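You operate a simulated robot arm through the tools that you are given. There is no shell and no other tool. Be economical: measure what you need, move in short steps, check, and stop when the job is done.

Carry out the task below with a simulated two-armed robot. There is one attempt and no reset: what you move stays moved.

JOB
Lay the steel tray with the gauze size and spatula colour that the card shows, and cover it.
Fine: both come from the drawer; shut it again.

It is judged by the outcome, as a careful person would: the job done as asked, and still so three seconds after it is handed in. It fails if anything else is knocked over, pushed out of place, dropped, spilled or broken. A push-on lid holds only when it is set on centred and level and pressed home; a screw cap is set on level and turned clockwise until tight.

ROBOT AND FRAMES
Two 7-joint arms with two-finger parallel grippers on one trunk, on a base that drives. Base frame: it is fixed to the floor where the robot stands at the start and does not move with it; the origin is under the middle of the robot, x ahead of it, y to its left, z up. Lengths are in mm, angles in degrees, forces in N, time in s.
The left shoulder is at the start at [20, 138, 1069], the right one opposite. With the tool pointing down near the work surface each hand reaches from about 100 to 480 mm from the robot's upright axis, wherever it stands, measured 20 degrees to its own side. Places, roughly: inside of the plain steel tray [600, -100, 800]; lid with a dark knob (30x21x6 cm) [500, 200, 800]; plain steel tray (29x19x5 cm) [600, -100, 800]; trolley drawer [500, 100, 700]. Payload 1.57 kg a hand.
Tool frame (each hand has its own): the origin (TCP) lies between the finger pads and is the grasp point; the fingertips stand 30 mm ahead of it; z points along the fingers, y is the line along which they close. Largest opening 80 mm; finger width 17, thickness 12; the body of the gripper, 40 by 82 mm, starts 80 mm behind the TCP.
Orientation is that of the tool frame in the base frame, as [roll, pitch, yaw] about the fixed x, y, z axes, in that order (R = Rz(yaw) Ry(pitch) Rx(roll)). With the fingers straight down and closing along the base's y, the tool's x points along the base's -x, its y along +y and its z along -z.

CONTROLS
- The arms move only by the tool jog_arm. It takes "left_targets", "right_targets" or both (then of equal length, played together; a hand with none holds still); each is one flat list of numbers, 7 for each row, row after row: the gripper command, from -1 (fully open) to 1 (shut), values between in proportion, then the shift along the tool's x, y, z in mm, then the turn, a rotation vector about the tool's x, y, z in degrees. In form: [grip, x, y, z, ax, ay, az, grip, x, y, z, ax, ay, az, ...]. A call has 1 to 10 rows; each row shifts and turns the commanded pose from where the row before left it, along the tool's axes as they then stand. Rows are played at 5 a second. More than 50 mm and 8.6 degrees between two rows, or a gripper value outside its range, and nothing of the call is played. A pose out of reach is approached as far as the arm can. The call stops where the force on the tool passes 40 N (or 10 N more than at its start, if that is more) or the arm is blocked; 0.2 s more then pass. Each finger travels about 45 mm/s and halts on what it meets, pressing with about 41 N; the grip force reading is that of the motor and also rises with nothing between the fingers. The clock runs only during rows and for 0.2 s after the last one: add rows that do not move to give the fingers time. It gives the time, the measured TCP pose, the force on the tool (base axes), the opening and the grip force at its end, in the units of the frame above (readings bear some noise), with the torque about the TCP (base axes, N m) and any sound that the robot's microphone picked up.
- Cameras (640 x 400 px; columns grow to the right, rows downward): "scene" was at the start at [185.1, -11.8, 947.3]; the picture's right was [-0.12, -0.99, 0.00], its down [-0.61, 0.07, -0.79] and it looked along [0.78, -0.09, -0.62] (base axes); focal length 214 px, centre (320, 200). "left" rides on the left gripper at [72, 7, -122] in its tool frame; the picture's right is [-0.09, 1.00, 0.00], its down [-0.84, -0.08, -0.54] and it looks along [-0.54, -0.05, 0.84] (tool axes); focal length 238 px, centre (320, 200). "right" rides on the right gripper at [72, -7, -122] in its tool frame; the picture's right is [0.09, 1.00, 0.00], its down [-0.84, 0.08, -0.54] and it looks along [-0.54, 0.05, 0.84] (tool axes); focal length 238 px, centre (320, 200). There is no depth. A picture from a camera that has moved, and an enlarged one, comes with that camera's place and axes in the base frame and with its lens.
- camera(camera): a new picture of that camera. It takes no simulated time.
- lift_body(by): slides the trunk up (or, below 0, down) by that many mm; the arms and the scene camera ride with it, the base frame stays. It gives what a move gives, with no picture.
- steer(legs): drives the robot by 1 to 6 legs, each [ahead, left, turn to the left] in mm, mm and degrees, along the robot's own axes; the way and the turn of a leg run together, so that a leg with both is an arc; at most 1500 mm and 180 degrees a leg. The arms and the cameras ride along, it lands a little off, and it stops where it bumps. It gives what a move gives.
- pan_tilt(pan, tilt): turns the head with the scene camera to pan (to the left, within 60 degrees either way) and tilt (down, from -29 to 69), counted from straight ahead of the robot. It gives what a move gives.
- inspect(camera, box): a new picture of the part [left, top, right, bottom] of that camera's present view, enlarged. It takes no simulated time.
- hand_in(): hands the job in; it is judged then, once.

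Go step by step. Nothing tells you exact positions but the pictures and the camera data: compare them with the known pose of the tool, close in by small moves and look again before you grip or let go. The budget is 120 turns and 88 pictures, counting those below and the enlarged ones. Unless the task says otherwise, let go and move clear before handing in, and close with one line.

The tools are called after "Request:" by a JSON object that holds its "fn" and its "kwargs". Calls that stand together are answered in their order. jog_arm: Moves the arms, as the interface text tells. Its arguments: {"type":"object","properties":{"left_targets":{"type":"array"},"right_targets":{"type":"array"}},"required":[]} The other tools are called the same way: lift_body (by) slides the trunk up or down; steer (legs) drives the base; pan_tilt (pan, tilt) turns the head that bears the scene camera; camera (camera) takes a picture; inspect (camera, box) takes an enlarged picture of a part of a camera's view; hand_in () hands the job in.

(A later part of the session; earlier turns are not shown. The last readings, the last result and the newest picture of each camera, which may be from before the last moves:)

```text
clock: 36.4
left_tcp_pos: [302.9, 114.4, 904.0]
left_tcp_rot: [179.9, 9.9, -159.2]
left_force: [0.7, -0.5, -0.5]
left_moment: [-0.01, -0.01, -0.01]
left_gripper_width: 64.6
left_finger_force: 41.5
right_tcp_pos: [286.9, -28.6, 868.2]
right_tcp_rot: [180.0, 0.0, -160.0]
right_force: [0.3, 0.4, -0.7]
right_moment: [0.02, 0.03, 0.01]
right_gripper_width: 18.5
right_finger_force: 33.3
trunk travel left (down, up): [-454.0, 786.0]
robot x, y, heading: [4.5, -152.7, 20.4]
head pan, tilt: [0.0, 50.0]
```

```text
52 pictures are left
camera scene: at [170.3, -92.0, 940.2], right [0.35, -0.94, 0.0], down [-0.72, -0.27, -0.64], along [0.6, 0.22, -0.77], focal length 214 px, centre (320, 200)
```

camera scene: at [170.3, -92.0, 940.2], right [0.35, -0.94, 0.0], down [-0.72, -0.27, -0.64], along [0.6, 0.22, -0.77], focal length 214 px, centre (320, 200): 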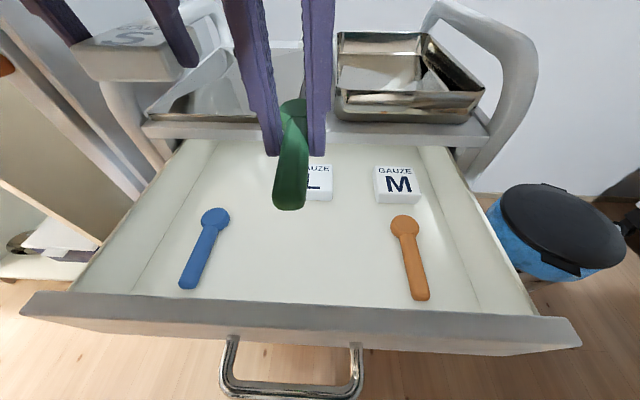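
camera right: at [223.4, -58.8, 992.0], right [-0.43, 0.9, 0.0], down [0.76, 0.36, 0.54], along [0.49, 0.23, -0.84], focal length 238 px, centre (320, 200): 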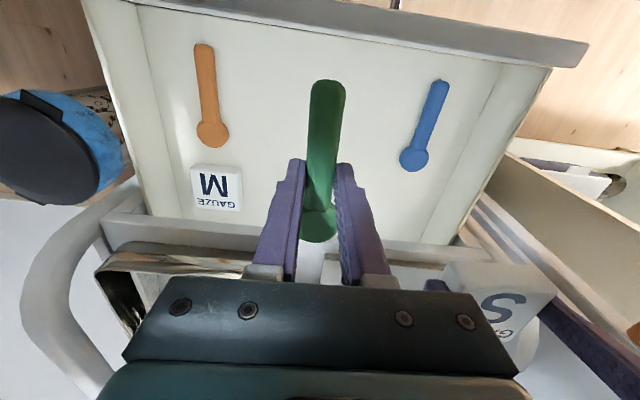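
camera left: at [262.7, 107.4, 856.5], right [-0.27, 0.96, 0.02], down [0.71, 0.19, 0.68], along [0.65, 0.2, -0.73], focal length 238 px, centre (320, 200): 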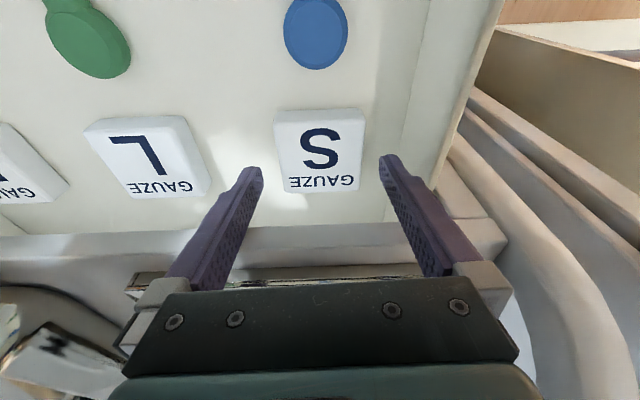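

Both items are held. Now to shut the drawer: I back away so the left hand is in front of the drawer, and turn it 90° so a finger's outer face (not the gauze) will push.

Request:
{"fn": "steer", "kwargs": {"legs": [[-235, 0, 0]]}}

Request:
{"fn": "jog_arm", "kwargs": {"left_targets": [1, 0, 0, 0, 0, 5, 0, 1, 0, 0, 0, 0, 5, 0, 1, 0, 0, 0, 0, 0, 8.2, 1, 0, 0, 0, 0, 0, 8.2, 1, 0, 0, 0, 0, 0, 8.2, 1, 0, 0, 0, 0, 0, 8.2, 1, 0, 0, 0, 0, 0, 8.2, 1, 0, 0, 0, 0, 0, 8.2, 1, 0, 0, 0, 0, 0, 8.2, 1, 0, 0, 0, 0, 0, 8.2]}}

Request:
{"fn": "camera", "kwargs": {"camera": "scene"}}

```text
clock: 38.1
left_tcp_pos: [88.7, 34.8, 904.5]
left_tcp_rot: [179.9, 10.0, -159.1]
left_force: [-0.2, 0.7, -0.4]
left_moment: [0.02, -0.02, 0.03]
left_gripper_width: 64.4
left_finger_force: 40.8
right_tcp_pos: [73.1, -107.2, 868.1]
right_tcp_rot: [179.9, 0.0, -160.0]
right_force: [0.8, 0.5, -1.1]
right_moment: [-0.02, -0.03, -0.03]
right_gripper_width: 18.4
right_finger_force: 33.2
trunk travel left (down, up): [-454.0, 786.0]
robot x, y, heading: [-210.4, -231.7, 20.5]
head pan, tilt: [0.0, 50.0]
```

```text
clock: 40.3
left_tcp_pos: [89.5, 34.8, 904.8]
left_tcp_rot: [-180.0, -0.1, 135.2]
left_force: [0.6, 0.1, 0.2]
left_moment: [0.0, 0.01, -0.05]
left_gripper_width: 64.2
left_finger_force: 40.7
right_tcp_pos: [71.8, -107.6, 868.8]
right_tcp_rot: [180.0, 0.0, -159.9]
right_force: [0.4, 0.2, -0.5]
right_moment: [0.01, -0.04, 0.03]
right_gripper_width: 18.2
right_finger_force: 32.5
trunk travel left (down, up): [-454.0, 786.0]
robot x, y, heading: [-208.7, -234.6, 20.8]
head pan, tilt: [0.0, 50.0]
```

```text
51 pictures are left
camera scene: at [-44.4, -171.8, 940.2], right [0.35, -0.94, 0.0], down [-0.72, -0.27, -0.64], along [0.6, 0.23, -0.77], focal length 214 px, centre (320, 200)
```

scene: 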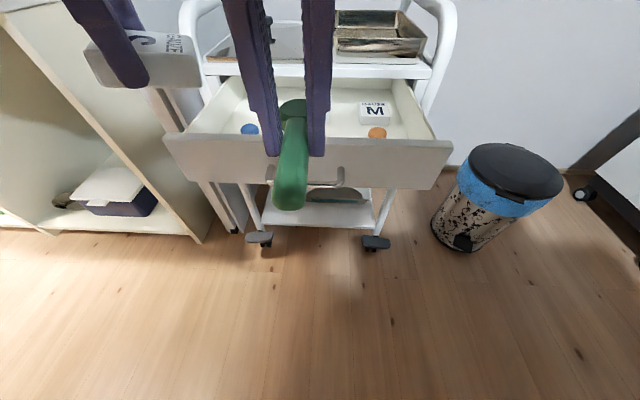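

The drawer face is about 434 ahead; the left hand will be 15+ mm before it. I finish the turn, shift 25 mm right, 10 mm back, and lower to the face's height.

Request:
{"fn": "jog_arm", "kwargs": {"left_targets": [1, -12, -5, 0, 0, 0, 8.1, 1, -13, -5, 0, 0, 0, 8.1, 1, 0, 0, 0, 0, 0, 8.1, 1, 0, 0, 40, 0, 0, 0, 1, 0, 0, 40, 0, 0, 0, 1, 0, 0, 40, 0, 0, 0, 1, 0, 0, 40, 0, 0, 0, 1, 0, 0, 10, 0, 0, 0]}}

Request:
{"fn": "camera", "kwargs": {"camera": "scene"}}

Request:
{"fn": "camera", "kwargs": {"camera": "left"}}

```text
clock: 42.1
left_tcp_pos: [101.1, 12.5, 736.2]
left_tcp_rot: [179.6, 0.0, 111.1]
left_force: [0.6, 1.5, 26.3]
left_moment: [-0.67, -1.12, 0.12]
left_gripper_width: 64.9
left_finger_force: 40.5
right_tcp_pos: [74.6, -106.0, 868.2]
right_tcp_rot: [179.9, 0.2, -159.9]
right_force: [-0.2, 0.4, -0.6]
right_moment: [-0.01, 0.03, 0.01]
right_gripper_width: 18.4
right_finger_force: 33.1
trunk travel left (down, up): [-454.0, 786.0]
robot x, y, heading: [-212.3, -232.2, 20.7]
head pan, tilt: [0.0, 50.0]
```

```text
50 pictures are left
camera scene: at [-42.6, -170.1, 941.0], right [0.35, -0.94, 0.0], down [-0.72, -0.27, -0.64], along [0.6, 0.23, -0.76], focal length 214 px, centre (320, 200)
```

scene: 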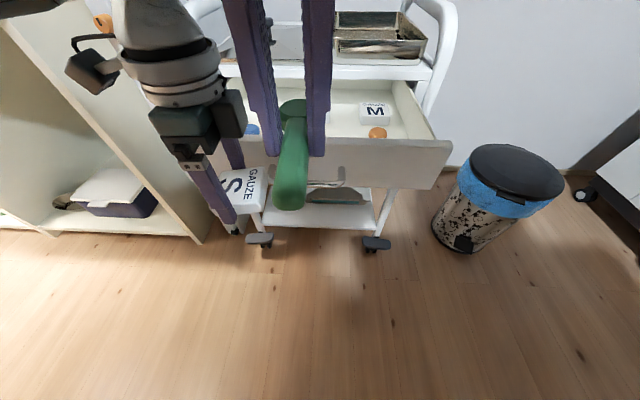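

```text
49 pictures are left
camera left: at [82.6, 81.0, 859.9], right [0.96, 0.27, 0.01], down [0.23, -0.81, 0.54], along [0.15, -0.52, -0.84], focal length 238 px, centre (320, 200)
```

left: 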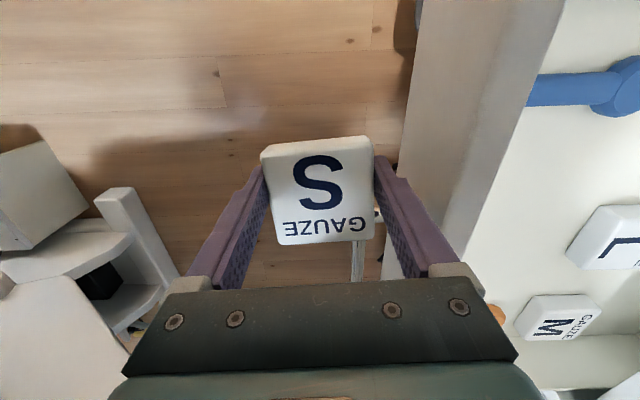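

The gauze's front-right corner touched the handle end (26 N up). I raise it, shift left and back, and check the grip.

Request:
{"fn": "jog_arm", "kwargs": {"left_targets": [1, 0, 0, -30, 0, 0, 0, 1, 0, 0, -30, 0, 0, 0, 1, 20, -10, 0, 0, 0, 0, 1, 15, -10, 0, 0, 0, 0]}}

Request:
{"fn": "camera", "kwargs": {"camera": "left"}}

Request:
{"fn": "inspect", "kwargs": {"camera": "scene", "box": [90, 60, 350, 260]}}

```text
clock: 43.1
left_tcp_pos: [66.2, 36.4, 793.1]
left_tcp_rot: [-179.9, -0.1, 111.1]
left_force: [0.7, 0.4, -1.0]
left_moment: [0.01, -0.04, 0.01]
left_gripper_width: 64.5
left_finger_force: 41.0
right_tcp_pos: [72.9, -106.9, 867.9]
right_tcp_rot: [179.8, 0.1, -159.9]
right_force: [-0.4, 0.4, -0.7]
right_moment: [0.04, 0.0, 0.01]
right_gripper_width: 18.6
right_finger_force: 33.2
trunk travel left (down, up): [-454.0, 786.0]
robot x, y, heading: [-209.0, -232.0, 20.8]
head pan, tilt: [0.0, 50.0]
```

```text
48 pictures are left
camera left: at [48.1, 105.9, 916.5], right [0.96, 0.27, 0.0], down [0.23, -0.81, 0.54], along [0.15, -0.52, -0.84], focal length 238 px, centre (320, 200)
```

left: 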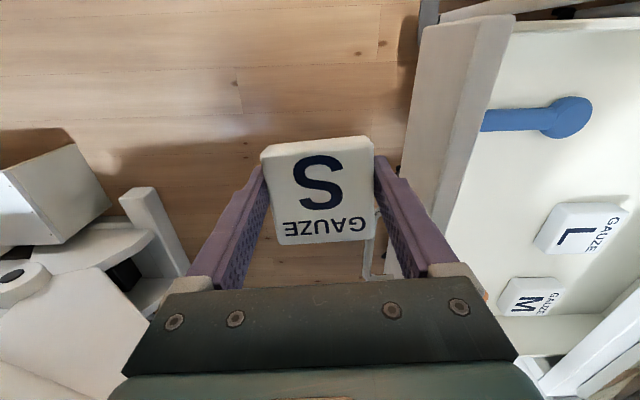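

```text
2.00 times, centred on (220, 160) of scene
camera zoom: at [-44.6, -171.7, 940.2], right [0.35, -0.94, 0.0], down [-0.72, -0.27, -0.64], along [0.6, 0.23, -0.77], focal length 429 px, centre (520, 280)
```

zoom: 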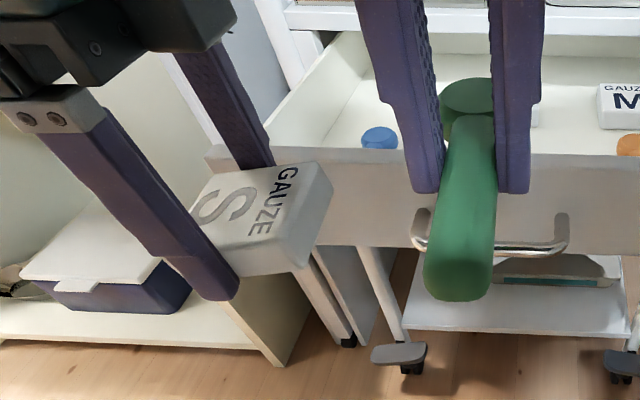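

The gauze is still firmly held, a bit tilted. I lower in the now clear spot left of the handle and drive ahead so the finger pushes the drawer in.

Request:
{"fn": "jog_arm", "kwargs": {"left_targets": [1, 0, 0, 30, 0, 0, 0, 1, 0, 0, 28, 0, 0, 0, 1, 0, 0, 0, 0, 0, 0]}}

Request:
{"fn": "steer", "kwargs": {"legs": [[70, 0, 0]]}}

Request:
{"fn": "camera", "kwargs": {"camera": "left"}}

```text
clock: 43.9
left_tcp_pos: [68.7, 34.2, 737.2]
left_tcp_rot: [-179.9, -0.1, 111.1]
left_force: [-0.9, 0.3, 0.4]
left_moment: [0.0, 0.01, 0.02]
left_gripper_width: 64.5
left_finger_force: 40.5
right_tcp_pos: [73.0, -107.3, 868.0]
right_tcp_rot: [179.9, 0.1, -159.8]
right_force: [0.1, -0.6, -0.2]
right_moment: [0.03, -0.03, -0.03]
right_gripper_width: 18.4
right_finger_force: 33.2
trunk travel left (down, up): [-454.0, 786.0]
robot x, y, heading: [-209.8, -232.5, 20.3]
head pan, tilt: [0.0, 50.0]
```

```text
clock: 44.9
left_tcp_pos: [135.0, 59.5, 737.7]
left_tcp_rot: [-179.9, -0.2, 111.1]
left_force: [0.9, 0.4, -1.0]
left_moment: [-0.01, 0.03, -0.02]
left_gripper_width: 64.2
left_finger_force: 40.8
right_tcp_pos: [138.3, -83.1, 868.7]
right_tcp_rot: [179.9, 0.1, -159.9]
right_force: [0.1, -0.8, -0.4]
right_moment: [0.0, -0.02, -0.01]
right_gripper_width: 18.3
right_finger_force: 32.5
trunk travel left (down, up): [-454.0, 786.0]
robot x, y, heading: [-145.5, -206.0, 20.6]
head pan, tilt: [0.0, 50.0]
```

```text
46 pictures are left
camera left: at [115.2, 129.7, 860.4], right [0.96, 0.27, 0.0], down [0.23, -0.81, 0.54], along [0.15, -0.52, -0.84], focal length 238 px, centre (320, 200)
```

left: 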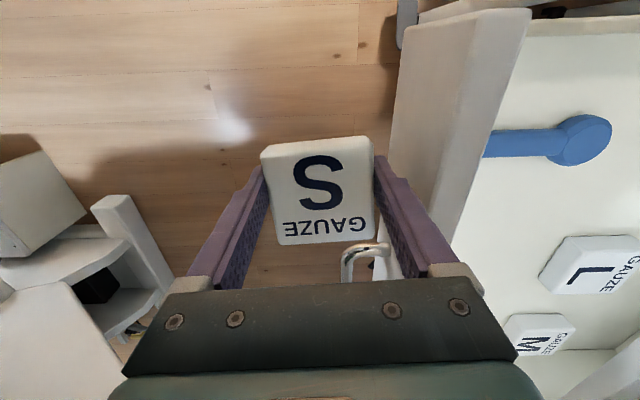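

The handle end is close to the gauze's right side, so I shift 15 mm further left, then drive on.

Request:
{"fn": "jog_arm", "kwargs": {"left_targets": [1, 15, 0, 0, 0, 0, 0]}}

Request:
{"fn": "steer", "kwargs": {"legs": [[80, 0, 0]]}}

Request:
{"fn": "camera", "kwargs": {"camera": "left"}}

Request:
{"fn": "camera", "kwargs": {"camera": "scene"}}

```text
clock: 45.3
left_tcp_pos: [126.7, 74.6, 737.9]
left_tcp_rot: [180.0, -0.1, 111.1]
left_force: [-0.6, 0.5, -0.2]
left_moment: [0.02, -0.02, 0.01]
left_gripper_width: 64.4
left_finger_force: 41.5
right_tcp_pos: [136.9, -83.4, 867.7]
right_tcp_rot: [179.8, 0.0, -159.8]
right_force: [0.4, 1.0, -0.1]
right_moment: [0.02, -0.04, 0.01]
right_gripper_width: 18.6
right_finger_force: 32.9
trunk travel left (down, up): [-454.0, 786.0]
robot x, y, heading: [-146.2, -214.3, 20.5]
head pan, tilt: [0.0, 50.0]
```

```text
clock: 46.4
left_tcp_pos: [202.0, 101.7, 737.7]
left_tcp_rot: [-180.0, -0.1, 111.2]
left_force: [0.5, 0.3, 0.0]
left_moment: [-0.03, 0.0, -0.01]
left_gripper_width: 64.6
left_finger_force: 40.6
right_tcp_pos: [212.3, -56.2, 868.6]
right_tcp_rot: [179.9, 0.0, -159.9]
right_force: [0.4, 0.0, 0.2]
right_moment: [-0.01, 0.0, 0.02]
right_gripper_width: 18.1
right_finger_force: 32.9
trunk travel left (down, up): [-454.0, 786.0]
robot x, y, heading: [-69.5, -182.8, 20.5]
head pan, tilt: [0.0, 50.0]
```

```text
45 pictures are left
camera left: at [183.0, 171.7, 860.2], right [0.96, 0.27, 0.0], down [0.23, -0.81, 0.54], along [0.15, -0.52, -0.84], focal length 238 px, centre (320, 200)
```

left: 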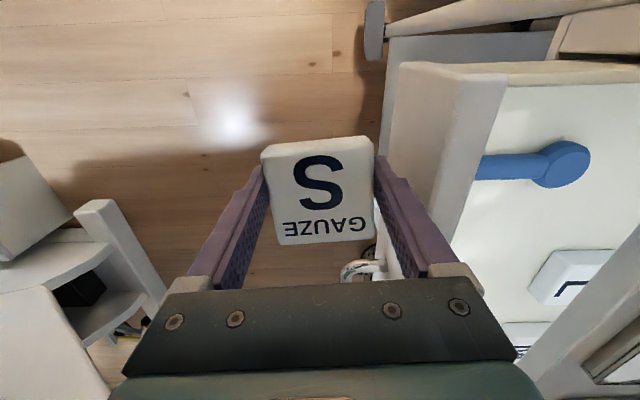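

```text
44 pictures are left
camera scene: at [94.7, -119.8, 940.3], right [0.35, -0.94, 0.0], down [-0.72, -0.27, -0.64], along [0.6, 0.23, -0.77], focal length 214 px, centre (320, 200)
```

scene: 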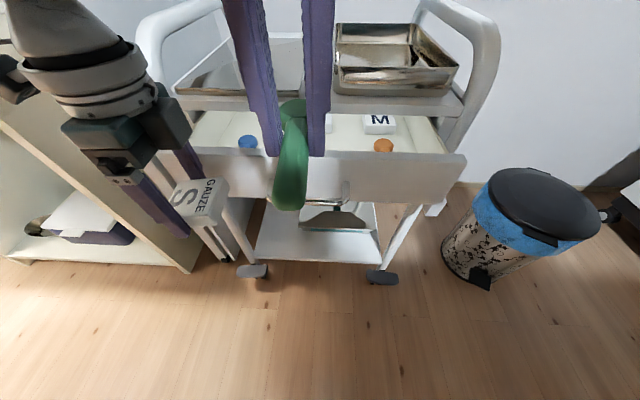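

The drawer glides in; about 110 mm remain. The left rail is near my wrist camera, so I go above handle level (gauze clear over the bar) and move toward the centre, shifting the right hand away too.

Request:
{"fn": "jog_arm", "kwargs": {"right_targets": [1, 0, -30, 0, 0, 0, 0, 1, 0, -30, 0, 0, 0, 0, 1, 0, 0, 0, 0, 0, 0, 1, 0, 0, 0, 0, 0, 0], "left_targets": [1, 0, -8, 0, 0, 0, 0, 1, 0, 0, -35, 0, 0, 0, 1, -30, 0, 0, 0, 0, 0, 1, -30, 0, 0, 0, 0, 0]}}

Request:
{"fn": "camera", "kwargs": {"camera": "left"}}

Request:
{"fn": "inspect", "kwargs": {"camera": "scene", "box": [80, 60, 400, 260]}}

```text
clock: 47.4
left_tcp_pos: [216.8, 43.1, 773.1]
left_tcp_rot: [-179.9, 0.0, 111.1]
left_force: [-0.7, -0.4, -0.4]
left_moment: [0.04, -0.03, 0.01]
left_gripper_width: 64.4
left_finger_force: 40.7
right_tcp_pos: [232.8, -111.8, 868.0]
right_tcp_rot: [-180.0, 0.0, -160.0]
right_force: [0.4, 0.3, -0.2]
right_moment: [0.02, 0.01, 0.01]
right_gripper_width: 18.4
right_finger_force: 32.1
trunk travel left (down, up): [-454.0, 786.0]
robot x, y, heading: [-71.9, -180.9, 20.4]
head pan, tilt: [0.0, 50.0]
```

```text
43 pictures are left
camera left: at [197.7, 112.9, 895.4], right [0.96, 0.27, 0.0], down [0.23, -0.81, 0.54], along [0.15, -0.52, -0.84], focal length 238 px, centre (320, 200)
```

left: 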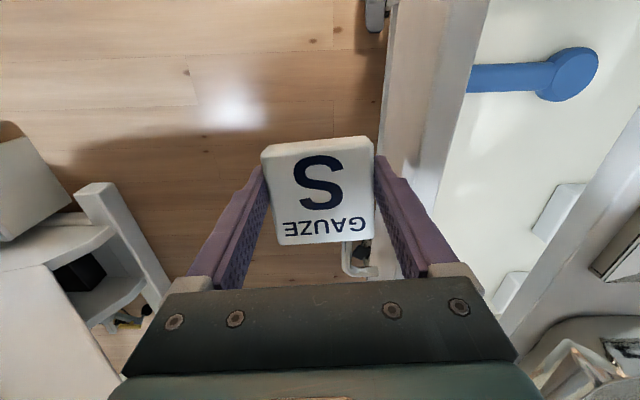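

```text
2.00 times, centred on (240, 160) of scene
camera zoom: at [94.6, -120.3, 940.3], right [0.35, -0.94, 0.0], down [-0.72, -0.27, -0.64], along [0.6, 0.23, -0.77], focal length 429 px, centre (480, 280)
```

zoom: 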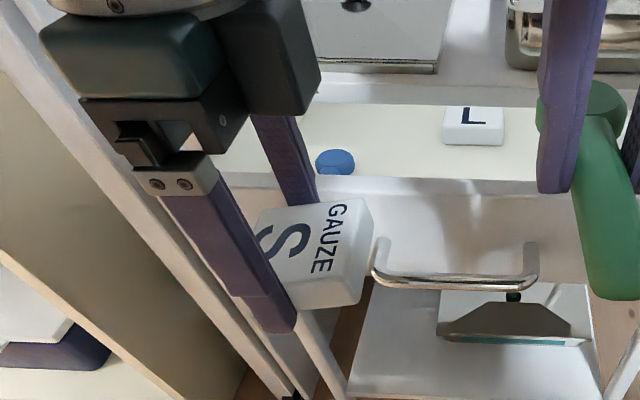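

The front finger overlaps the top of the drawer face and the gauze is above the bar. I drive on 60 mm.

Request:
{"fn": "steer", "kwargs": {"legs": [[65, 0, 0]]}}

Request:
{"fn": "camera", "kwargs": {"camera": "left"}}

Request:
{"fn": "camera", "kwargs": {"camera": "scene"}}

```text
clock: 48.4
left_tcp_pos: [276.9, 65.6, 772.2]
left_tcp_rot: [180.0, -0.1, 111.0]
left_force: [-0.1, 0.0, -0.3]
left_moment: [-0.03, 0.01, 0.01]
left_gripper_width: 64.4
left_finger_force: 41.1
right_tcp_pos: [295.4, -89.2, 867.8]
right_tcp_rot: [179.9, 0.0, -160.1]
right_force: [-0.3, -0.4, -0.3]
right_moment: [-0.01, 0.01, 0.0]
right_gripper_width: 18.4
right_finger_force: 32.8
trunk travel left (down, up): [-454.0, 786.0]
robot x, y, heading: [-10.6, -160.2, 20.6]
head pan, tilt: [0.0, 50.0]
```

```text
41 pictures are left
camera left: at [258.8, 136.1, 895.5], right [0.96, 0.27, 0.0], down [0.23, -0.81, 0.54], along [0.15, -0.52, -0.84], focal length 238 px, centre (320, 200)
```

left: 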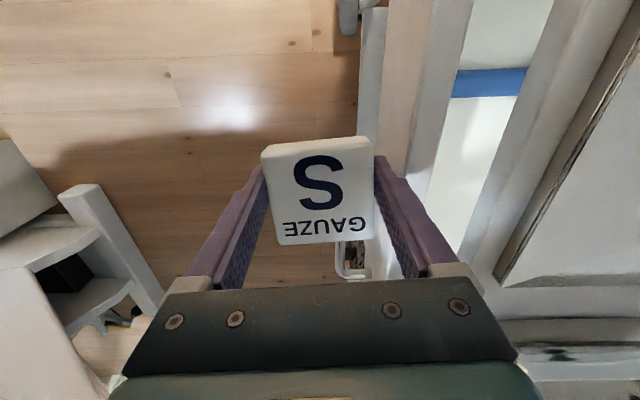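

```text
40 pictures are left
camera scene: at [155.5, -97.2, 940.3], right [0.35, -0.94, 0.0], down [-0.72, -0.27, -0.64], along [0.6, 0.23, -0.77], focal length 214 px, centre (320, 200)
```

scene: 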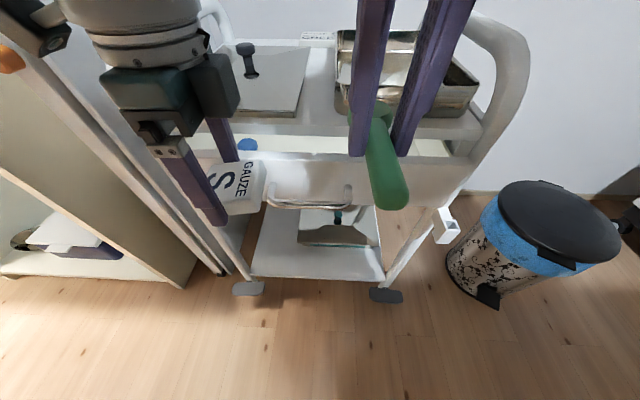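

Contact is right and 50 mm remain. I continue.

Request:
{"fn": "steer", "kwargs": {"legs": [[47, 0, 0]]}}

Request:
{"fn": "inspect", "kwargs": {"camera": "left", "box": [240, 0, 640, 250]}}

```text
clock: 49.3
left_tcp_pos: [320.2, 82.4, 771.8]
left_tcp_rot: [-180.0, 0.0, 110.9]
left_force: [-0.1, 0.4, -0.4]
left_moment: [-0.03, -0.01, 0.0]
left_gripper_width: 64.6
left_finger_force: 40.5
right_tcp_pos: [338.3, -74.2, 867.8]
right_tcp_rot: [180.0, 0.0, -160.0]
right_force: [0.3, 0.5, 1.2]
right_moment: [-0.01, 0.02, -0.02]
right_gripper_width: 18.2
right_finger_force: 32.8
trunk travel left (down, up): [-454.0, 786.0]
robot x, y, heading: [31.3, -143.2, 20.4]
head pan, tilt: [0.0, 50.0]
```

```text
1.60 times, centred on (440, 125) of left
camera zoom: at [301.8, 152.1, 895.4], right [0.96, 0.27, 0.0], down [0.23, -0.81, 0.54], along [0.15, -0.52, -0.84], focal length 381 px, centre (128, 320)
```

zoom: 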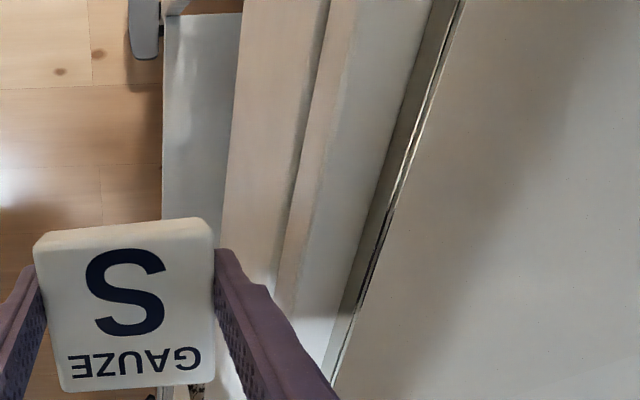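

Almost shut. I push the last millimetres with the arm, watching force.

Request:
{"fn": "jog_arm", "kwargs": {"left_targets": [1, 0, 4, 0, 0, 0, 0, 1, 0, 4, 0, 0, 0, 0, 1, 0, 3, 0, 0, 0, 0, 1, 0, 0, 0, 0, 0, 0]}}

Request:
{"fn": "inspect", "kwargs": {"camera": "left", "box": [240, 0, 640, 250]}}

```text
clock: 50.3
left_tcp_pos: [329.8, 85.8, 772.9]
left_tcp_rot: [-179.9, -0.1, 111.0]
left_force: [-2.8, -1.0, 1.2]
left_moment: [0.03, -0.11, -0.03]
left_gripper_width: 64.1
left_finger_force: 40.8
right_tcp_pos: [335.1, -72.5, 867.0]
right_tcp_rot: [-180.0, 0.0, -159.9]
right_force: [0.8, -1.1, 0.2]
right_moment: [0.06, 0.01, -0.04]
right_gripper_width: 18.5
right_finger_force: 33.0
trunk travel left (down, up): [-454.0, 786.0]
robot x, y, heading: [29.9, -141.3, 20.5]
head pan, tilt: [0.0, 50.0]
```

```text
1.60 times, centred on (440, 125) of left
camera zoom: at [310.6, 156.1, 895.1], right [0.96, 0.27, 0.0], down [0.23, -0.81, 0.54], along [0.15, -0.52, -0.84], focal length 381 px, centre (128, 320)
```

zoom: 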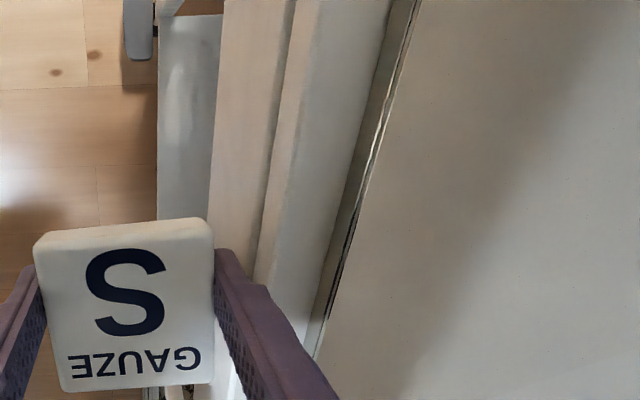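

Request:
{"fn": "jog_arm", "kwargs": {"left_targets": [1, 0, 3, 0, 0, 0, 0, 1, 0, 3, 0, 0, 0, 0, 1, 0, 0, 0, 0, 0, 0]}}

```text
clock: 51.1
left_tcp_pos: [328.9, 85.9, 771.0]
left_tcp_rot: [-179.5, -0.1, 110.9]
left_force: [-24.8, -7.8, 14.7]
left_moment: [0.2, -0.89, -0.16]
left_gripper_width: 64.2
left_finger_force: 41.1
right_tcp_pos: [332.5, -74.2, 866.2]
right_tcp_rot: [179.9, -0.3, -160.0]
right_force: [-0.4, -0.8, 0.2]
right_moment: [-0.01, 0.02, -0.02]
right_gripper_width: 18.7
right_finger_force: 32.9
trunk travel left (down, up): [-454.0, 786.0]
robot x, y, heading: [30.4, -143.8, 20.4]
head pan, tilt: [0.0, 50.0]
```

The drawer hit its stop; it is shut. I back the left hand off, raise it and turn it back, then look at the top.

Request:
{"fn": "jog_arm", "kwargs": {"left_targets": [1, 0, -12, 0, 0, 0, 0, 1, 0, -20, 0, 0, 0, 0, 1, 0, 0, -40, 0, 0, -8.2, 1, 0, 0, -40, 0, 0, -8.2, 1, 0, 0, -40, 0, 0, -8.2, 1, 0, 0, -40, 0, 0, -8.2, 1, 0, 0, -40, 0, 0, -8.2, 1, 0, 0, 0, 0, 0, -8.2, 1, 0, 0, 0, 0, 0, -8.2, 1, 0, 0, 0, 0, 0, -8.2]}}

Request:
{"fn": "lift_body", "kwargs": {"by": 150}}

Request:
{"fn": "camera", "kwargs": {"camera": "scene"}}

```text
clock: 53.3
left_tcp_pos: [305.7, 75.9, 971.4]
left_tcp_rot: [179.9, -0.3, 176.7]
left_force: [0.0, -0.3, 0.6]
left_moment: [0.01, 0.02, -0.02]
left_gripper_width: 64.5
left_finger_force: 40.9
right_tcp_pos: [336.2, -72.9, 867.5]
right_tcp_rot: [-180.0, 0.0, -160.0]
right_force: [0.6, -0.2, 0.2]
right_moment: [0.02, -0.01, 0.0]
right_gripper_width: 18.6
right_finger_force: 33.4
trunk travel left (down, up): [-454.0, 786.0]
robot x, y, heading: [34.4, -138.4, 20.3]
head pan, tilt: [0.0, 50.0]
```

```text
clock: 55.0
left_tcp_pos: [306.3, 75.9, 1121.6]
left_tcp_rot: [179.9, -0.2, 176.6]
left_force: [-0.4, -0.1, -0.9]
left_moment: [-0.01, -0.02, -0.02]
left_gripper_width: 64.2
left_finger_force: 40.8
right_tcp_pos: [338.3, -72.5, 1017.9]
right_tcp_rot: [-180.0, 0.0, -160.1]
right_force: [0.6, 0.1, 0.3]
right_moment: [-0.01, 0.0, 0.01]
right_gripper_width: 18.5
right_finger_force: 33.7
trunk travel left (down, up): [-604.0, 636.0]
robot x, y, heading: [34.3, -138.4, 20.4]
head pan, tilt: [0.0, 50.0]
```

```text
37 pictures are left
camera scene: at [197.8, -81.5, 1090.2], right [0.35, -0.94, 0.0], down [-0.72, -0.27, -0.64], along [0.6, 0.22, -0.77], focal length 214 px, centre (320, 200)
```

scene: 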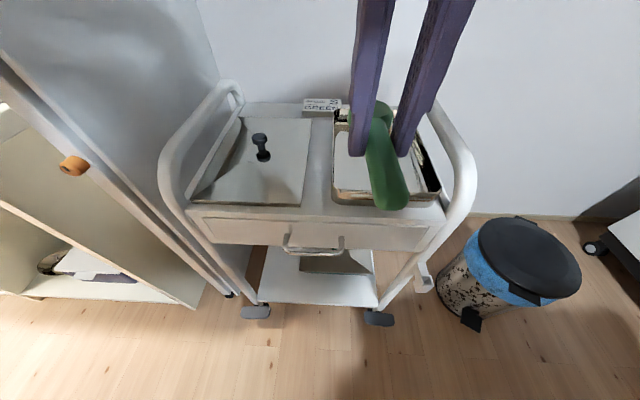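

Drawer shut, everything in place. The tray centre is about 560 ahead, 117 right. I drive 130 ahead and 70 right (hands high), finish turning the left hand.

Request:
{"fn": "steer", "kwargs": {"legs": [[130, -70, 0]]}}

Request:
{"fn": "jog_arm", "kwargs": {"left_targets": [1, 0, 0, 0, 0, 0, -8.1, 1, 0, 0, 0, 0, 0, -8.1, 1, 0, 0, 0, 0, 0, -8.1, 1, 0, 0, 0, 0, 0, 0]}}

Request:
{"fn": "pan_tilt", "kwargs": {"pan": 0, "tilt": 60}}

Request:
{"fn": "camera", "kwargs": {"camera": "scene"}}

Request:
{"fn": "camera", "kwargs": {"camera": "right"}}

```text
clock: 56.4
left_tcp_pos: [451.5, 58.2, 1122.5]
left_tcp_rot: [180.0, -0.1, 176.8]
left_force: [-1.2, -0.6, 0.7]
left_moment: [-0.02, 0.03, 0.0]
left_gripper_width: 64.5
left_finger_force: 40.9
right_tcp_pos: [482.9, -91.0, 1016.9]
right_tcp_rot: [180.0, 0.0, -159.9]
right_force: [0.4, 0.3, 0.5]
right_moment: [-0.02, 0.03, 0.02]
right_gripper_width: 18.2
right_finger_force: 33.3
trunk travel left (down, up): [-604.0, 636.0]
robot x, y, heading: [177.7, -161.6, 20.7]
head pan, tilt: [0.0, 50.0]
```

```text
clock: 57.4
left_tcp_pos: [451.5, 57.5, 1121.8]
left_tcp_rot: [180.0, -0.2, -158.8]
left_force: [0.1, -0.4, -0.3]
left_moment: [0.0, 0.0, -0.04]
left_gripper_width: 64.5
left_finger_force: 41.2
right_tcp_pos: [484.0, -92.1, 1017.5]
right_tcp_rot: [180.0, 0.0, -159.8]
right_force: [-0.1, 1.3, -0.4]
right_moment: [0.03, 0.0, -0.02]
right_gripper_width: 18.5
right_finger_force: 33.0
trunk travel left (down, up): [-604.0, 636.0]
robot x, y, heading: [178.6, -159.3, 20.7]
head pan, tilt: [0.0, 50.0]
```

```text
clock: 58.1
left_tcp_pos: [451.9, 57.4, 1121.9]
left_tcp_rot: [179.9, -0.1, -158.9]
left_force: [-0.6, 0.0, -0.1]
left_moment: [0.02, 0.02, 0.02]
left_gripper_width: 64.5
left_finger_force: 40.9
right_tcp_pos: [482.9, -91.8, 1018.3]
right_tcp_rot: [179.9, 0.1, -159.8]
right_force: [0.1, 0.1, -0.9]
right_moment: [-0.03, 0.0, 0.03]
right_gripper_width: 18.5
right_finger_force: 33.1
trunk travel left (down, up): [-604.0, 636.0]
robot x, y, heading: [177.9, -161.8, 21.0]
head pan, tilt: [0.0, 60.0]
```

```text
36 pictures are left
camera scene: at [335.1, -104.2, 1077.7], right [0.35, -0.94, 0.0], down [-0.81, -0.31, -0.5], along [0.47, 0.18, -0.87], focal length 214 px, centre (320, 200)
```

scene: 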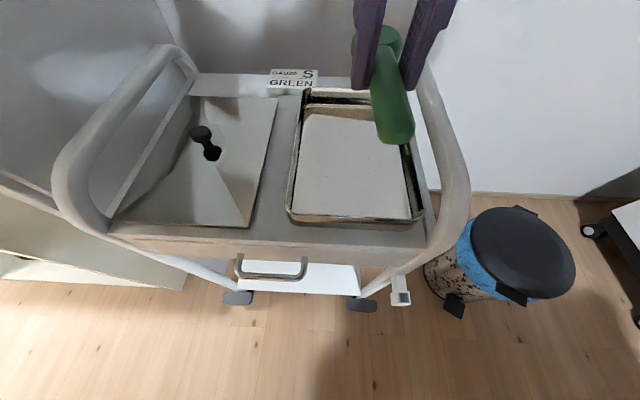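

```text
35 pictures are left
camera right: at [419.8, -122.8, 1140.7], right [-0.43, 0.9, 0.0], down [0.76, 0.36, 0.54], along [0.49, 0.23, -0.84], focal length 238 px, centre (320, 200)
```

right: 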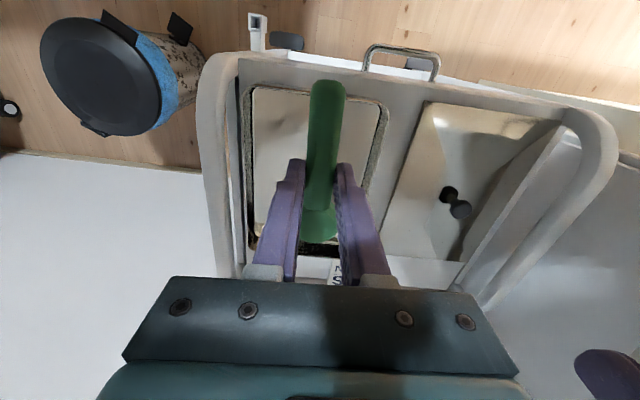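

The tray centre lies about 257 ahead and 57 right of the scene camera's foot. I carry the spatula over the tray's right half and lower to just above the floor.

Request:
{"fn": "jog_arm", "kwargs": {"right_targets": [1, -34, -19, 0, 0, 0, 0, 1, -34, -19, 0, 0, 0, 0, 1, -34, -19, 0, 0, 0, 0, 1, 0, 0, 42, 0, 0, 0, 1, 0, 0, 42, 0, 0, 0, 1, 0, 0, 42, 0, 0, 0, 1, 0, 0, 35, 0, 0, 0, 1, 0, 0, 0, 0, 0, 0]}}

Request:
{"fn": "camera", "kwargs": {"camera": "scene"}}

Request:
{"fn": "camera", "kwargs": {"camera": "right"}}

```text
clock: 59.9
left_tcp_pos: [452.2, 56.3, 1121.6]
left_tcp_rot: [179.8, -0.2, -158.9]
left_force: [0.3, 0.0, 0.6]
left_moment: [0.0, -0.02, 0.0]
left_gripper_width: 64.6
left_finger_force: 41.3
right_tcp_pos: [599.2, -110.0, 855.4]
right_tcp_rot: [180.0, -0.1, -159.8]
right_force: [-0.2, 0.2, -0.5]
right_moment: [-0.01, 0.02, 0.0]
right_gripper_width: 18.4
right_finger_force: 32.8
trunk travel left (down, up): [-604.0, 636.0]
robot x, y, heading: [176.5, -162.0, 20.6]
head pan, tilt: [0.0, 60.0]
```

```text
34 pictures are left
camera scene: at [335.0, -104.2, 1077.7], right [0.35, -0.94, 0.0], down [-0.81, -0.31, -0.5], along [0.47, 0.18, -0.87], focal length 214 px, centre (320, 200)
```

scene: 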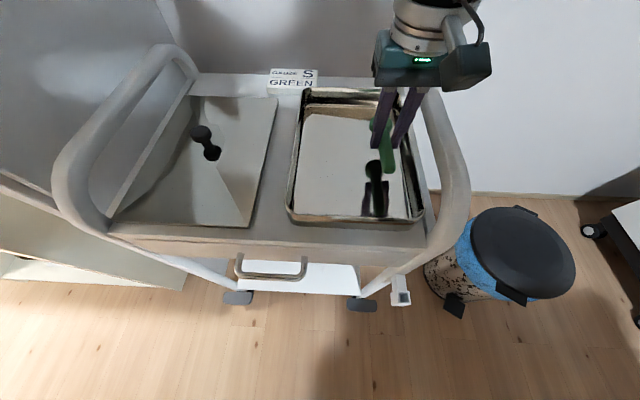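

```text
33 pictures are left
camera right: at [534.6, -141.4, 978.6], right [-0.43, 0.9, 0.0], down [0.76, 0.36, 0.54], along [0.49, 0.23, -0.84], focal length 238 px, centre (320, 200)
```

right: 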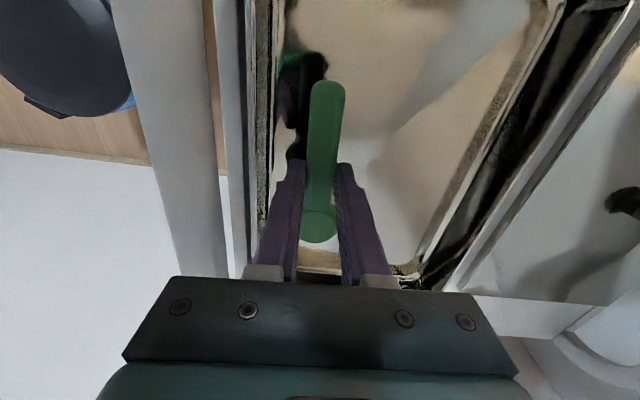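

Clearance to the right wall is slim, so I move the spatula to the tray's back half (38 mm on, 30 mm left), leaving the front for the gauze, then lower gently.

Request:
{"fn": "jog_arm", "kwargs": {"right_targets": [1, -19, 15, 0, 0, 0, 0, 1, -19, 15, 0, 0, 0, 0, 1, 0, 0, 10, 0, 0, 0, 1, 0, 0, 8, 0, 0, 0, 1, 0, 0, 4, 0, 0, 0, 1, 0, 0, 0, 0, 0, 0]}}

Request:
{"fn": "camera", "kwargs": {"camera": "right"}}

Request:
{"fn": "inspect", "kwargs": {"camera": "scene", "box": [270, 70, 450, 230]}}

```text
clock: 61.3
left_tcp_pos: [452.6, 56.9, 1122.1]
left_tcp_rot: [179.9, -0.1, -158.9]
left_force: [-0.7, -0.3, -0.1]
left_moment: [0.02, -0.01, -0.02]
left_gripper_width: 64.4
left_finger_force: 41.0
right_tcp_pos: [610.0, -88.1, 835.0]
right_tcp_rot: [-180.0, 0.0, -159.8]
right_force: [-0.9, -0.8, -0.5]
right_moment: [0.02, 0.01, 0.01]
right_gripper_width: 18.3
right_finger_force: 33.1
right hand out of reach, approached as far as the arm can: row 2, 3, 4
trunk travel left (down, up): [-604.0, 636.0]
robot x, y, heading: [182.8, -161.3, 20.7]
head pan, tilt: [0.0, 60.0]
```

```text
32 pictures are left
camera right: at [546.9, -119.1, 958.6], right [-0.43, 0.9, 0.0], down [0.76, 0.36, 0.54], along [0.49, 0.23, -0.84], focal length 238 px, centre (320, 200)
```

right: 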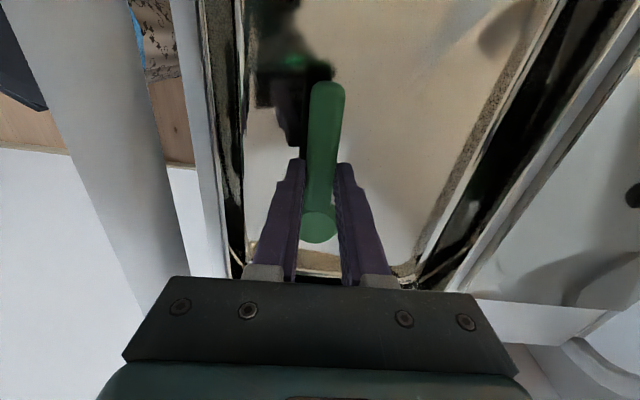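

```text
2.50 times, centred on (360, 150) of scene
camera zoom: at [335.0, -104.2, 1077.7], right [0.35, -0.94, 0.0], down [-0.81, -0.31, -0.5], along [0.47, 0.18, -0.87], focal length 536 px, centre (220, 325)
```

zoom: 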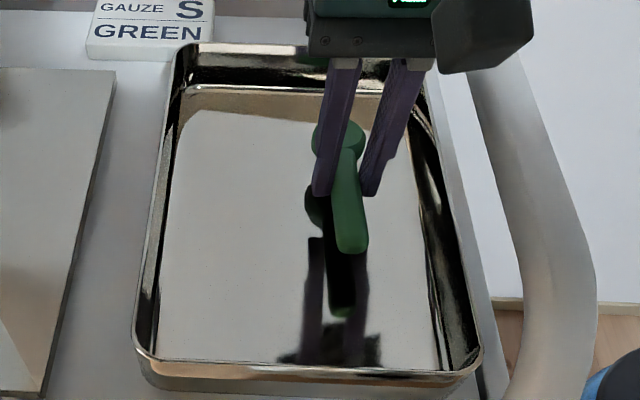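

The arm is at its reach limit; I drive 22 mm ahead to place it further back, then lower gently with the trunk.

Request:
{"fn": "steer", "kwargs": {"legs": [[22, 0, 0]]}}

Request:
{"fn": "lift_body", "kwargs": {"by": -6}}

Request:
{"fn": "camera", "kwargs": {"camera": "right"}}

```text
clock: 62.1
left_tcp_pos: [473.3, 64.3, 1121.4]
left_tcp_rot: [179.9, -0.2, -158.9]
left_force: [-0.4, -0.5, -0.4]
left_moment: [0.02, 0.03, 0.0]
left_gripper_width: 64.3
left_finger_force: 41.2
right_tcp_pos: [631.1, -80.6, 835.7]
right_tcp_rot: [180.0, 0.0, -159.7]
right_force: [-0.4, -0.3, -0.4]
right_moment: [0.0, 0.03, 0.03]
right_gripper_width: 18.3
right_finger_force: 32.6
trunk travel left (down, up): [-604.0, 636.0]
robot x, y, heading: [200.6, -156.6, 20.8]
head pan, tilt: [0.0, 60.0]
```

```text
clock: 62.7
left_tcp_pos: [473.0, 65.4, 1115.2]
left_tcp_rot: [179.9, -0.2, -159.0]
left_force: [-0.4, 0.0, -0.2]
left_moment: [-0.01, 0.0, 0.0]
left_gripper_width: 64.3
left_finger_force: 41.0
right_tcp_pos: [631.1, -81.3, 829.4]
right_tcp_rot: [179.9, 0.0, -159.8]
right_force: [-0.5, -0.3, -1.1]
right_moment: [-0.01, 0.0, -0.01]
right_gripper_width: 18.5
right_finger_force: 33.4
trunk travel left (down, up): [-598.0, 642.0]
robot x, y, heading: [198.7, -155.4, 21.0]
head pan, tilt: [0.0, 60.0]
```

```text
30 pictures are left
camera right: at [567.6, -111.3, 952.7], right [-0.43, 0.9, 0.0], down [0.76, 0.36, 0.54], along [0.49, 0.23, -0.84], focal length 238 px, centre (320, 200)
```

right: 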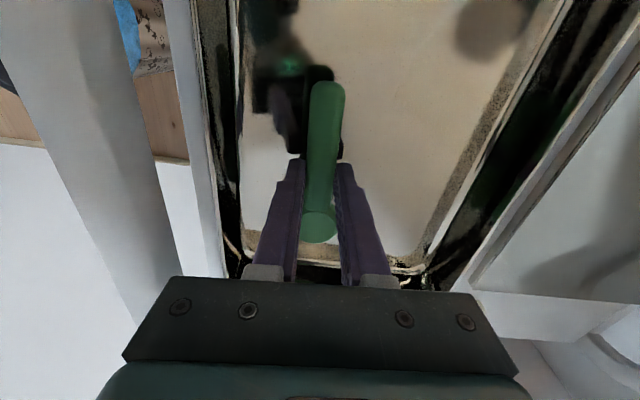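

Still a small gap to the reflection; I lower on in small steps.

Request:
{"fn": "lift_body", "kwargs": {"by": -5}}

Request:
{"fn": "lift_body", "kwargs": {"by": -4}}

Request:
{"fn": "inspect", "kwargs": {"camera": "scene", "box": [270, 70, 450, 230]}}

```text
clock: 63.2
left_tcp_pos: [473.2, 65.8, 1110.0]
left_tcp_rot: [179.9, -0.1, -158.9]
left_force: [0.2, -0.8, -0.4]
left_moment: [-0.02, -0.01, 0.01]
left_gripper_width: 64.6
left_finger_force: 40.6
right_tcp_pos: [630.6, -80.2, 824.5]
right_tcp_rot: [179.9, -0.1, -159.9]
right_force: [-0.5, 1.3, -0.5]
right_moment: [0.03, -0.01, 0.01]
right_gripper_width: 18.4
right_finger_force: 33.4
trunk travel left (down, up): [-593.0, 647.0]
robot x, y, heading: [198.0, -150.9, 20.8]
head pan, tilt: [0.0, 60.0]
```

```text
clock: 63.7
left_tcp_pos: [472.1, 65.7, 1107.3]
left_tcp_rot: [179.9, -0.1, -158.9]
left_force: [0.2, -0.6, 0.0]
left_moment: [0.01, -0.02, 0.02]
left_gripper_width: 64.5
left_finger_force: 41.1
right_tcp_pos: [630.8, -80.4, 820.6]
right_tcp_rot: [179.9, 0.0, -159.8]
right_force: [-0.1, 0.3, 0.2]
right_moment: [-0.01, 0.01, -0.04]
right_gripper_width: 18.5
right_finger_force: 32.8
trunk travel left (down, up): [-589.0, 651.0]
robot x, y, heading: [201.4, -154.5, 20.8]
head pan, tilt: [0.0, 60.0]
```

```text
2.50 times, centred on (360, 150) of scene
camera zoom: at [355.7, -96.4, 1062.7], right [0.35, -0.94, 0.0], down [-0.81, -0.31, -0.5], along [0.47, 0.18, -0.87], focal length 536 px, centre (220, 325)
```

zoom: 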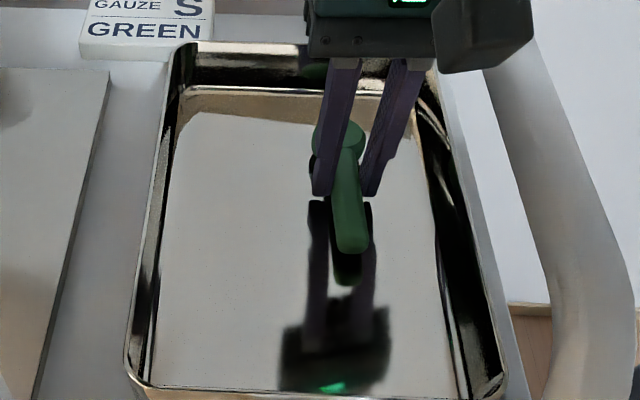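

Request:
{"fn": "lift_body", "kwargs": {"by": -3}}

Request:
{"fn": "inspect", "kwargs": {"camera": "scene", "box": [340, 100, 430, 170]}}

```text
clock: 64.2
left_tcp_pos: [473.0, 64.5, 1103.5]
left_tcp_rot: [179.8, -0.1, -158.9]
left_force: [-0.2, 0.3, -0.7]
left_moment: [-0.02, -0.04, 0.02]
left_gripper_width: 64.4
left_finger_force: 41.6
right_tcp_pos: [630.4, -80.1, 816.8]
right_tcp_rot: [-180.0, -0.1, -159.8]
right_force: [-0.2, -0.4, -0.1]
right_moment: [-0.01, -0.02, 0.0]
right_gripper_width: 18.3
right_finger_force: 32.6
trunk travel left (down, up): [-586.0, 654.0]
robot x, y, heading: [201.8, -151.0, 20.8]
head pan, tilt: [0.0, 60.0]
```

```text
5.71 times, centred on (385, 135) of scene
camera zoom: at [355.7, -96.4, 1059.7], right [0.35, -0.94, 0.0], down [-0.81, -0.31, -0.5], along [0.47, 0.18, -0.87], focal length 1226 px, centre (-51, 571)
```

zoom: 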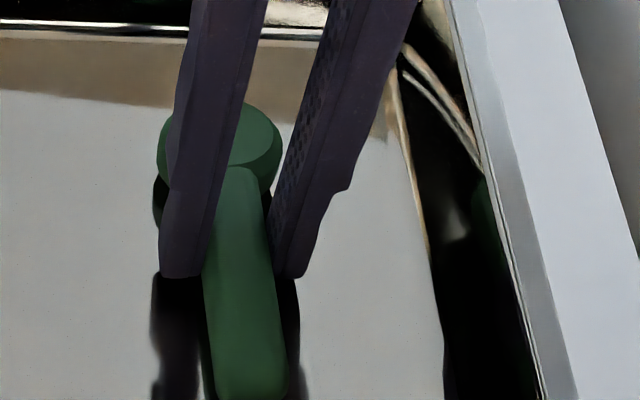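

The fingertips meet their reflection: the spatula is practically on the floor. I open a little and rise.

Request:
{"fn": "jog_arm", "kwargs": {"right_targets": [0.3, 0, 0, 0, 0, 0, 0, 0.2, 0, 0, 0, 0, 0, 0, 0.2, 0, 0, 0, 0, 0, 0]}}

Request:
{"fn": "lift_body", "kwargs": {"by": 100}}

Request:
{"fn": "inspect", "kwargs": {"camera": "scene", "box": [240, 70, 460, 250]}}

```text
clock: 65.0
left_tcp_pos: [471.9, 65.3, 1103.0]
left_tcp_rot: [179.9, -0.2, -158.9]
left_force: [-0.3, -0.2, -0.3]
left_moment: [-0.01, 0.03, -0.01]
left_gripper_width: 64.7
left_finger_force: 41.0
right_tcp_pos: [631.4, -80.0, 816.2]
right_tcp_rot: [180.0, 0.0, -159.8]
right_force: [-0.5, 0.2, -0.3]
right_moment: [0.04, 0.02, -0.02]
right_gripper_width: 31.9
right_finger_force: 0.1
trunk travel left (down, up): [-586.0, 654.0]
robot x, y, heading: [198.2, -152.3, 20.7]
head pan, tilt: [0.0, 60.0]
```

```text
clock: 66.4
left_tcp_pos: [471.7, 65.0, 1204.0]
left_tcp_rot: [179.9, -0.2, -158.9]
left_force: [-0.1, 0.3, 0.0]
left_moment: [0.0, 0.02, 0.02]
left_gripper_width: 64.5
left_finger_force: 41.2
right_tcp_pos: [630.9, -80.3, 917.7]
right_tcp_rot: [-180.0, 0.0, -159.7]
right_force: [0.6, -1.1, 0.4]
right_moment: [-0.02, 0.0, -0.01]
right_gripper_width: 32.0
right_finger_force: 0.0
trunk travel left (down, up): [-686.0, 554.0]
robot x, y, heading: [201.0, -152.2, 20.8]
head pan, tilt: [0.0, 60.0]
```

```text
2.22 times, centred on (350, 160) of scene
camera zoom: at [355.6, -96.4, 1159.6], right [0.35, -0.94, 0.0], down [-0.81, -0.31, -0.5], along [0.47, 0.18, -0.87], focal length 477 px, centre (253, 289)
```

zoom: 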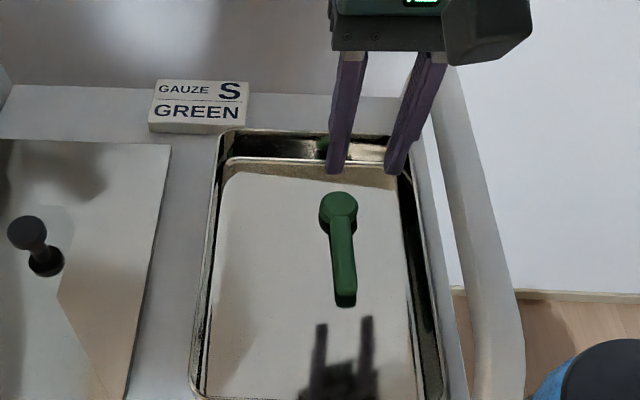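

The spatula lies flat in the tray. I retract the right hand back, up and to the right, then bring the gauze across toward the tray's front part.

Request:
{"fn": "jog_arm", "kwargs": {"right_targets": [0, 0, 0, -40, 0, 0, 0, 0, 40, 0, -15, 0, 0, 0, 0, 40, 0, -15, 0, 0, 0, 0, 40, 0, -15, 0, 0, 0, 0, 40, 0, -10, 0, 0, 0, 0, 40, 0, 0, 0, 0, 0, 0, 30, 0, 0, 0, 0, 0, 0, 0, -45, 0, 0, 0, 0, 0, 0, -45, 0, 0, 0, 0, 0, 0, -40, 0, 0, 0, 0]}}

Request:
{"fn": "jog_arm", "kwargs": {"left_targets": [1, 0, -38, 0, 0, 0, 0, 1, 0, -38, 0, 0, 0, 0, 1, 0, -38, 0, 0, 0, 0, 1, 6, -36, 0, 0, 0, 0, 1, 0, 0, 0, 0, 0, 0]}}

Request:
{"fn": "lift_body", "kwargs": {"by": -200}}

Request:
{"fn": "camera", "kwargs": {"camera": "left"}}

Request:
{"fn": "camera", "kwargs": {"camera": "scene"}}

```text
clock: 68.6
left_tcp_pos: [472.5, 65.0, 1203.5]
left_tcp_rot: [179.9, -0.3, -158.8]
left_force: [1.3, 0.4, -0.7]
left_moment: [-0.01, -0.03, 0.02]
left_gripper_width: 64.2
left_finger_force: 40.7
right_tcp_pos: [461.9, -282.0, 1014.2]
right_tcp_rot: [179.9, -0.1, -159.7]
right_force: [0.7, 0.1, 0.3]
right_moment: [-0.03, 0.01, 0.02]
right_gripper_width: 40.0
right_finger_force: 0.1
trunk travel left (down, up): [-686.0, 554.0]
robot x, y, heading: [201.6, -155.0, 20.7]
head pan, tilt: [0.0, 60.0]
```

```text
clock: 69.8
left_tcp_pos: [520.6, -78.8, 1203.2]
left_tcp_rot: [180.0, -0.1, -158.8]
left_force: [0.3, 0.2, 1.4]
left_moment: [0.02, 0.01, 0.01]
left_gripper_width: 64.3
left_finger_force: 40.8
right_tcp_pos: [462.2, -282.8, 1015.1]
right_tcp_rot: [-179.9, 0.1, -159.8]
right_force: [-0.4, 0.1, -0.8]
right_moment: [-0.03, -0.01, -0.01]
right_gripper_width: 39.9
right_finger_force: 0.0
trunk travel left (down, up): [-686.0, 554.0]
robot x, y, heading: [201.1, -155.3, 21.0]
head pan, tilt: [0.0, 60.0]
```

```text
clock: 72.0
left_tcp_pos: [519.4, -78.7, 1002.8]
left_tcp_rot: [179.8, -0.3, -158.8]
left_force: [0.3, -0.1, -0.5]
left_moment: [-0.03, 0.01, 0.03]
left_gripper_width: 64.4
left_finger_force: 40.8
right_tcp_pos: [462.1, -281.9, 815.8]
right_tcp_rot: [-180.0, 0.0, -159.8]
right_force: [-0.6, -0.7, -1.1]
right_moment: [-0.01, 0.02, -0.01]
right_gripper_width: 39.9
right_finger_force: 0.1
trunk travel left (down, up): [-486.0, 754.0]
robot x, y, heading: [198.1, -155.6, 20.5]
head pan, tilt: [0.0, 60.0]
```

```text
26 pictures are left
camera left: at [452.2, -97.3, 1126.2], right [-0.27, 0.96, 0.0], down [0.81, 0.23, 0.54], along [0.52, 0.15, -0.84], focal length 238 px, centre (320, 200)
```

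left: 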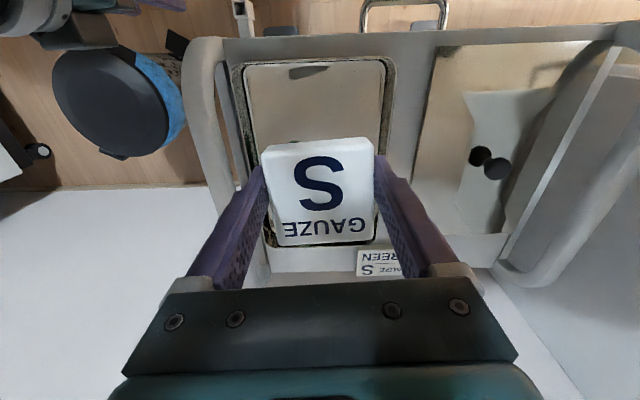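

```text
25 pictures are left
camera scene: at [355.7, -96.4, 959.7], right [0.35, -0.94, 0.0], down [-0.81, -0.31, -0.5], along [0.47, 0.18, -0.87], focal length 214 px, centre (320, 200)
```

scene: 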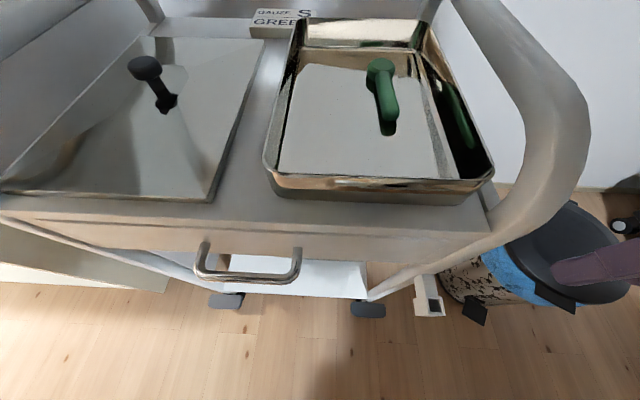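

The gauze is nearly level and centred over the tray's front half. I shift 8 mm back and lower to just above the floor.

Request:
{"fn": "jog_arm", "kwargs": {"left_targets": [1, 8, 0, 0, 0, 0, 0, 1, 0, 0, 40, 0, 0, 0, 1, 0, 0, 40, 0, 0, 0, 1, 0, 0, 40, 0, 0, 0, 1, 0, 0, 40, 0, 0, 0, 1, 0, 0, 12, 0, 0, 0, 1, 0, 0, 0, 0, 0, 0]}}

Request:
{"fn": "inspect", "kwargs": {"camera": "scene", "box": [250, 40, 510, 210]}}

```text
clock: 73.5
left_tcp_pos: [512.5, -81.3, 830.4]
left_tcp_rot: [179.9, -0.2, -158.9]
left_force: [-1.0, -0.4, -0.4]
left_moment: [-0.02, -0.01, 0.03]
left_gripper_width: 64.6
left_finger_force: 41.1
right_tcp_pos: [462.2, -283.4, 814.6]
right_tcp_rot: [180.0, 0.0, -159.8]
right_force: [-0.3, -0.4, 0.4]
right_moment: [0.02, 0.04, -0.01]
right_gripper_width: 39.8
right_finger_force: 0.0
trunk travel left (down, up): [-486.0, 754.0]
robot x, y, heading: [200.6, -151.4, 20.9]
head pan, tilt: [0.0, 60.0]
```

```text
2.35 times, centred on (380, 125) of scene
camera zoom: at [355.7, -96.4, 959.7], right [0.35, -0.94, 0.0], down [-0.81, -0.31, -0.5], along [0.47, 0.18, -0.87], focal length 505 px, centre (179, 376)
```

zoom: 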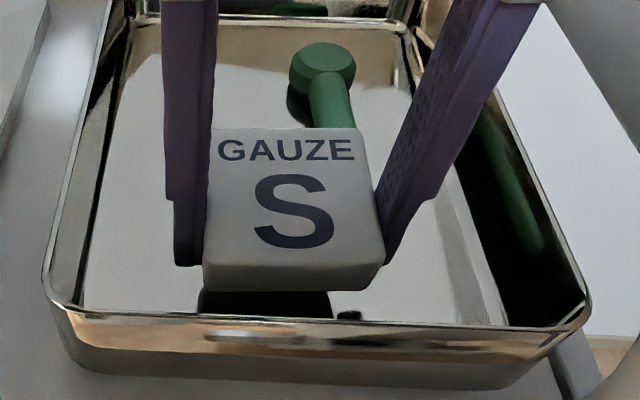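

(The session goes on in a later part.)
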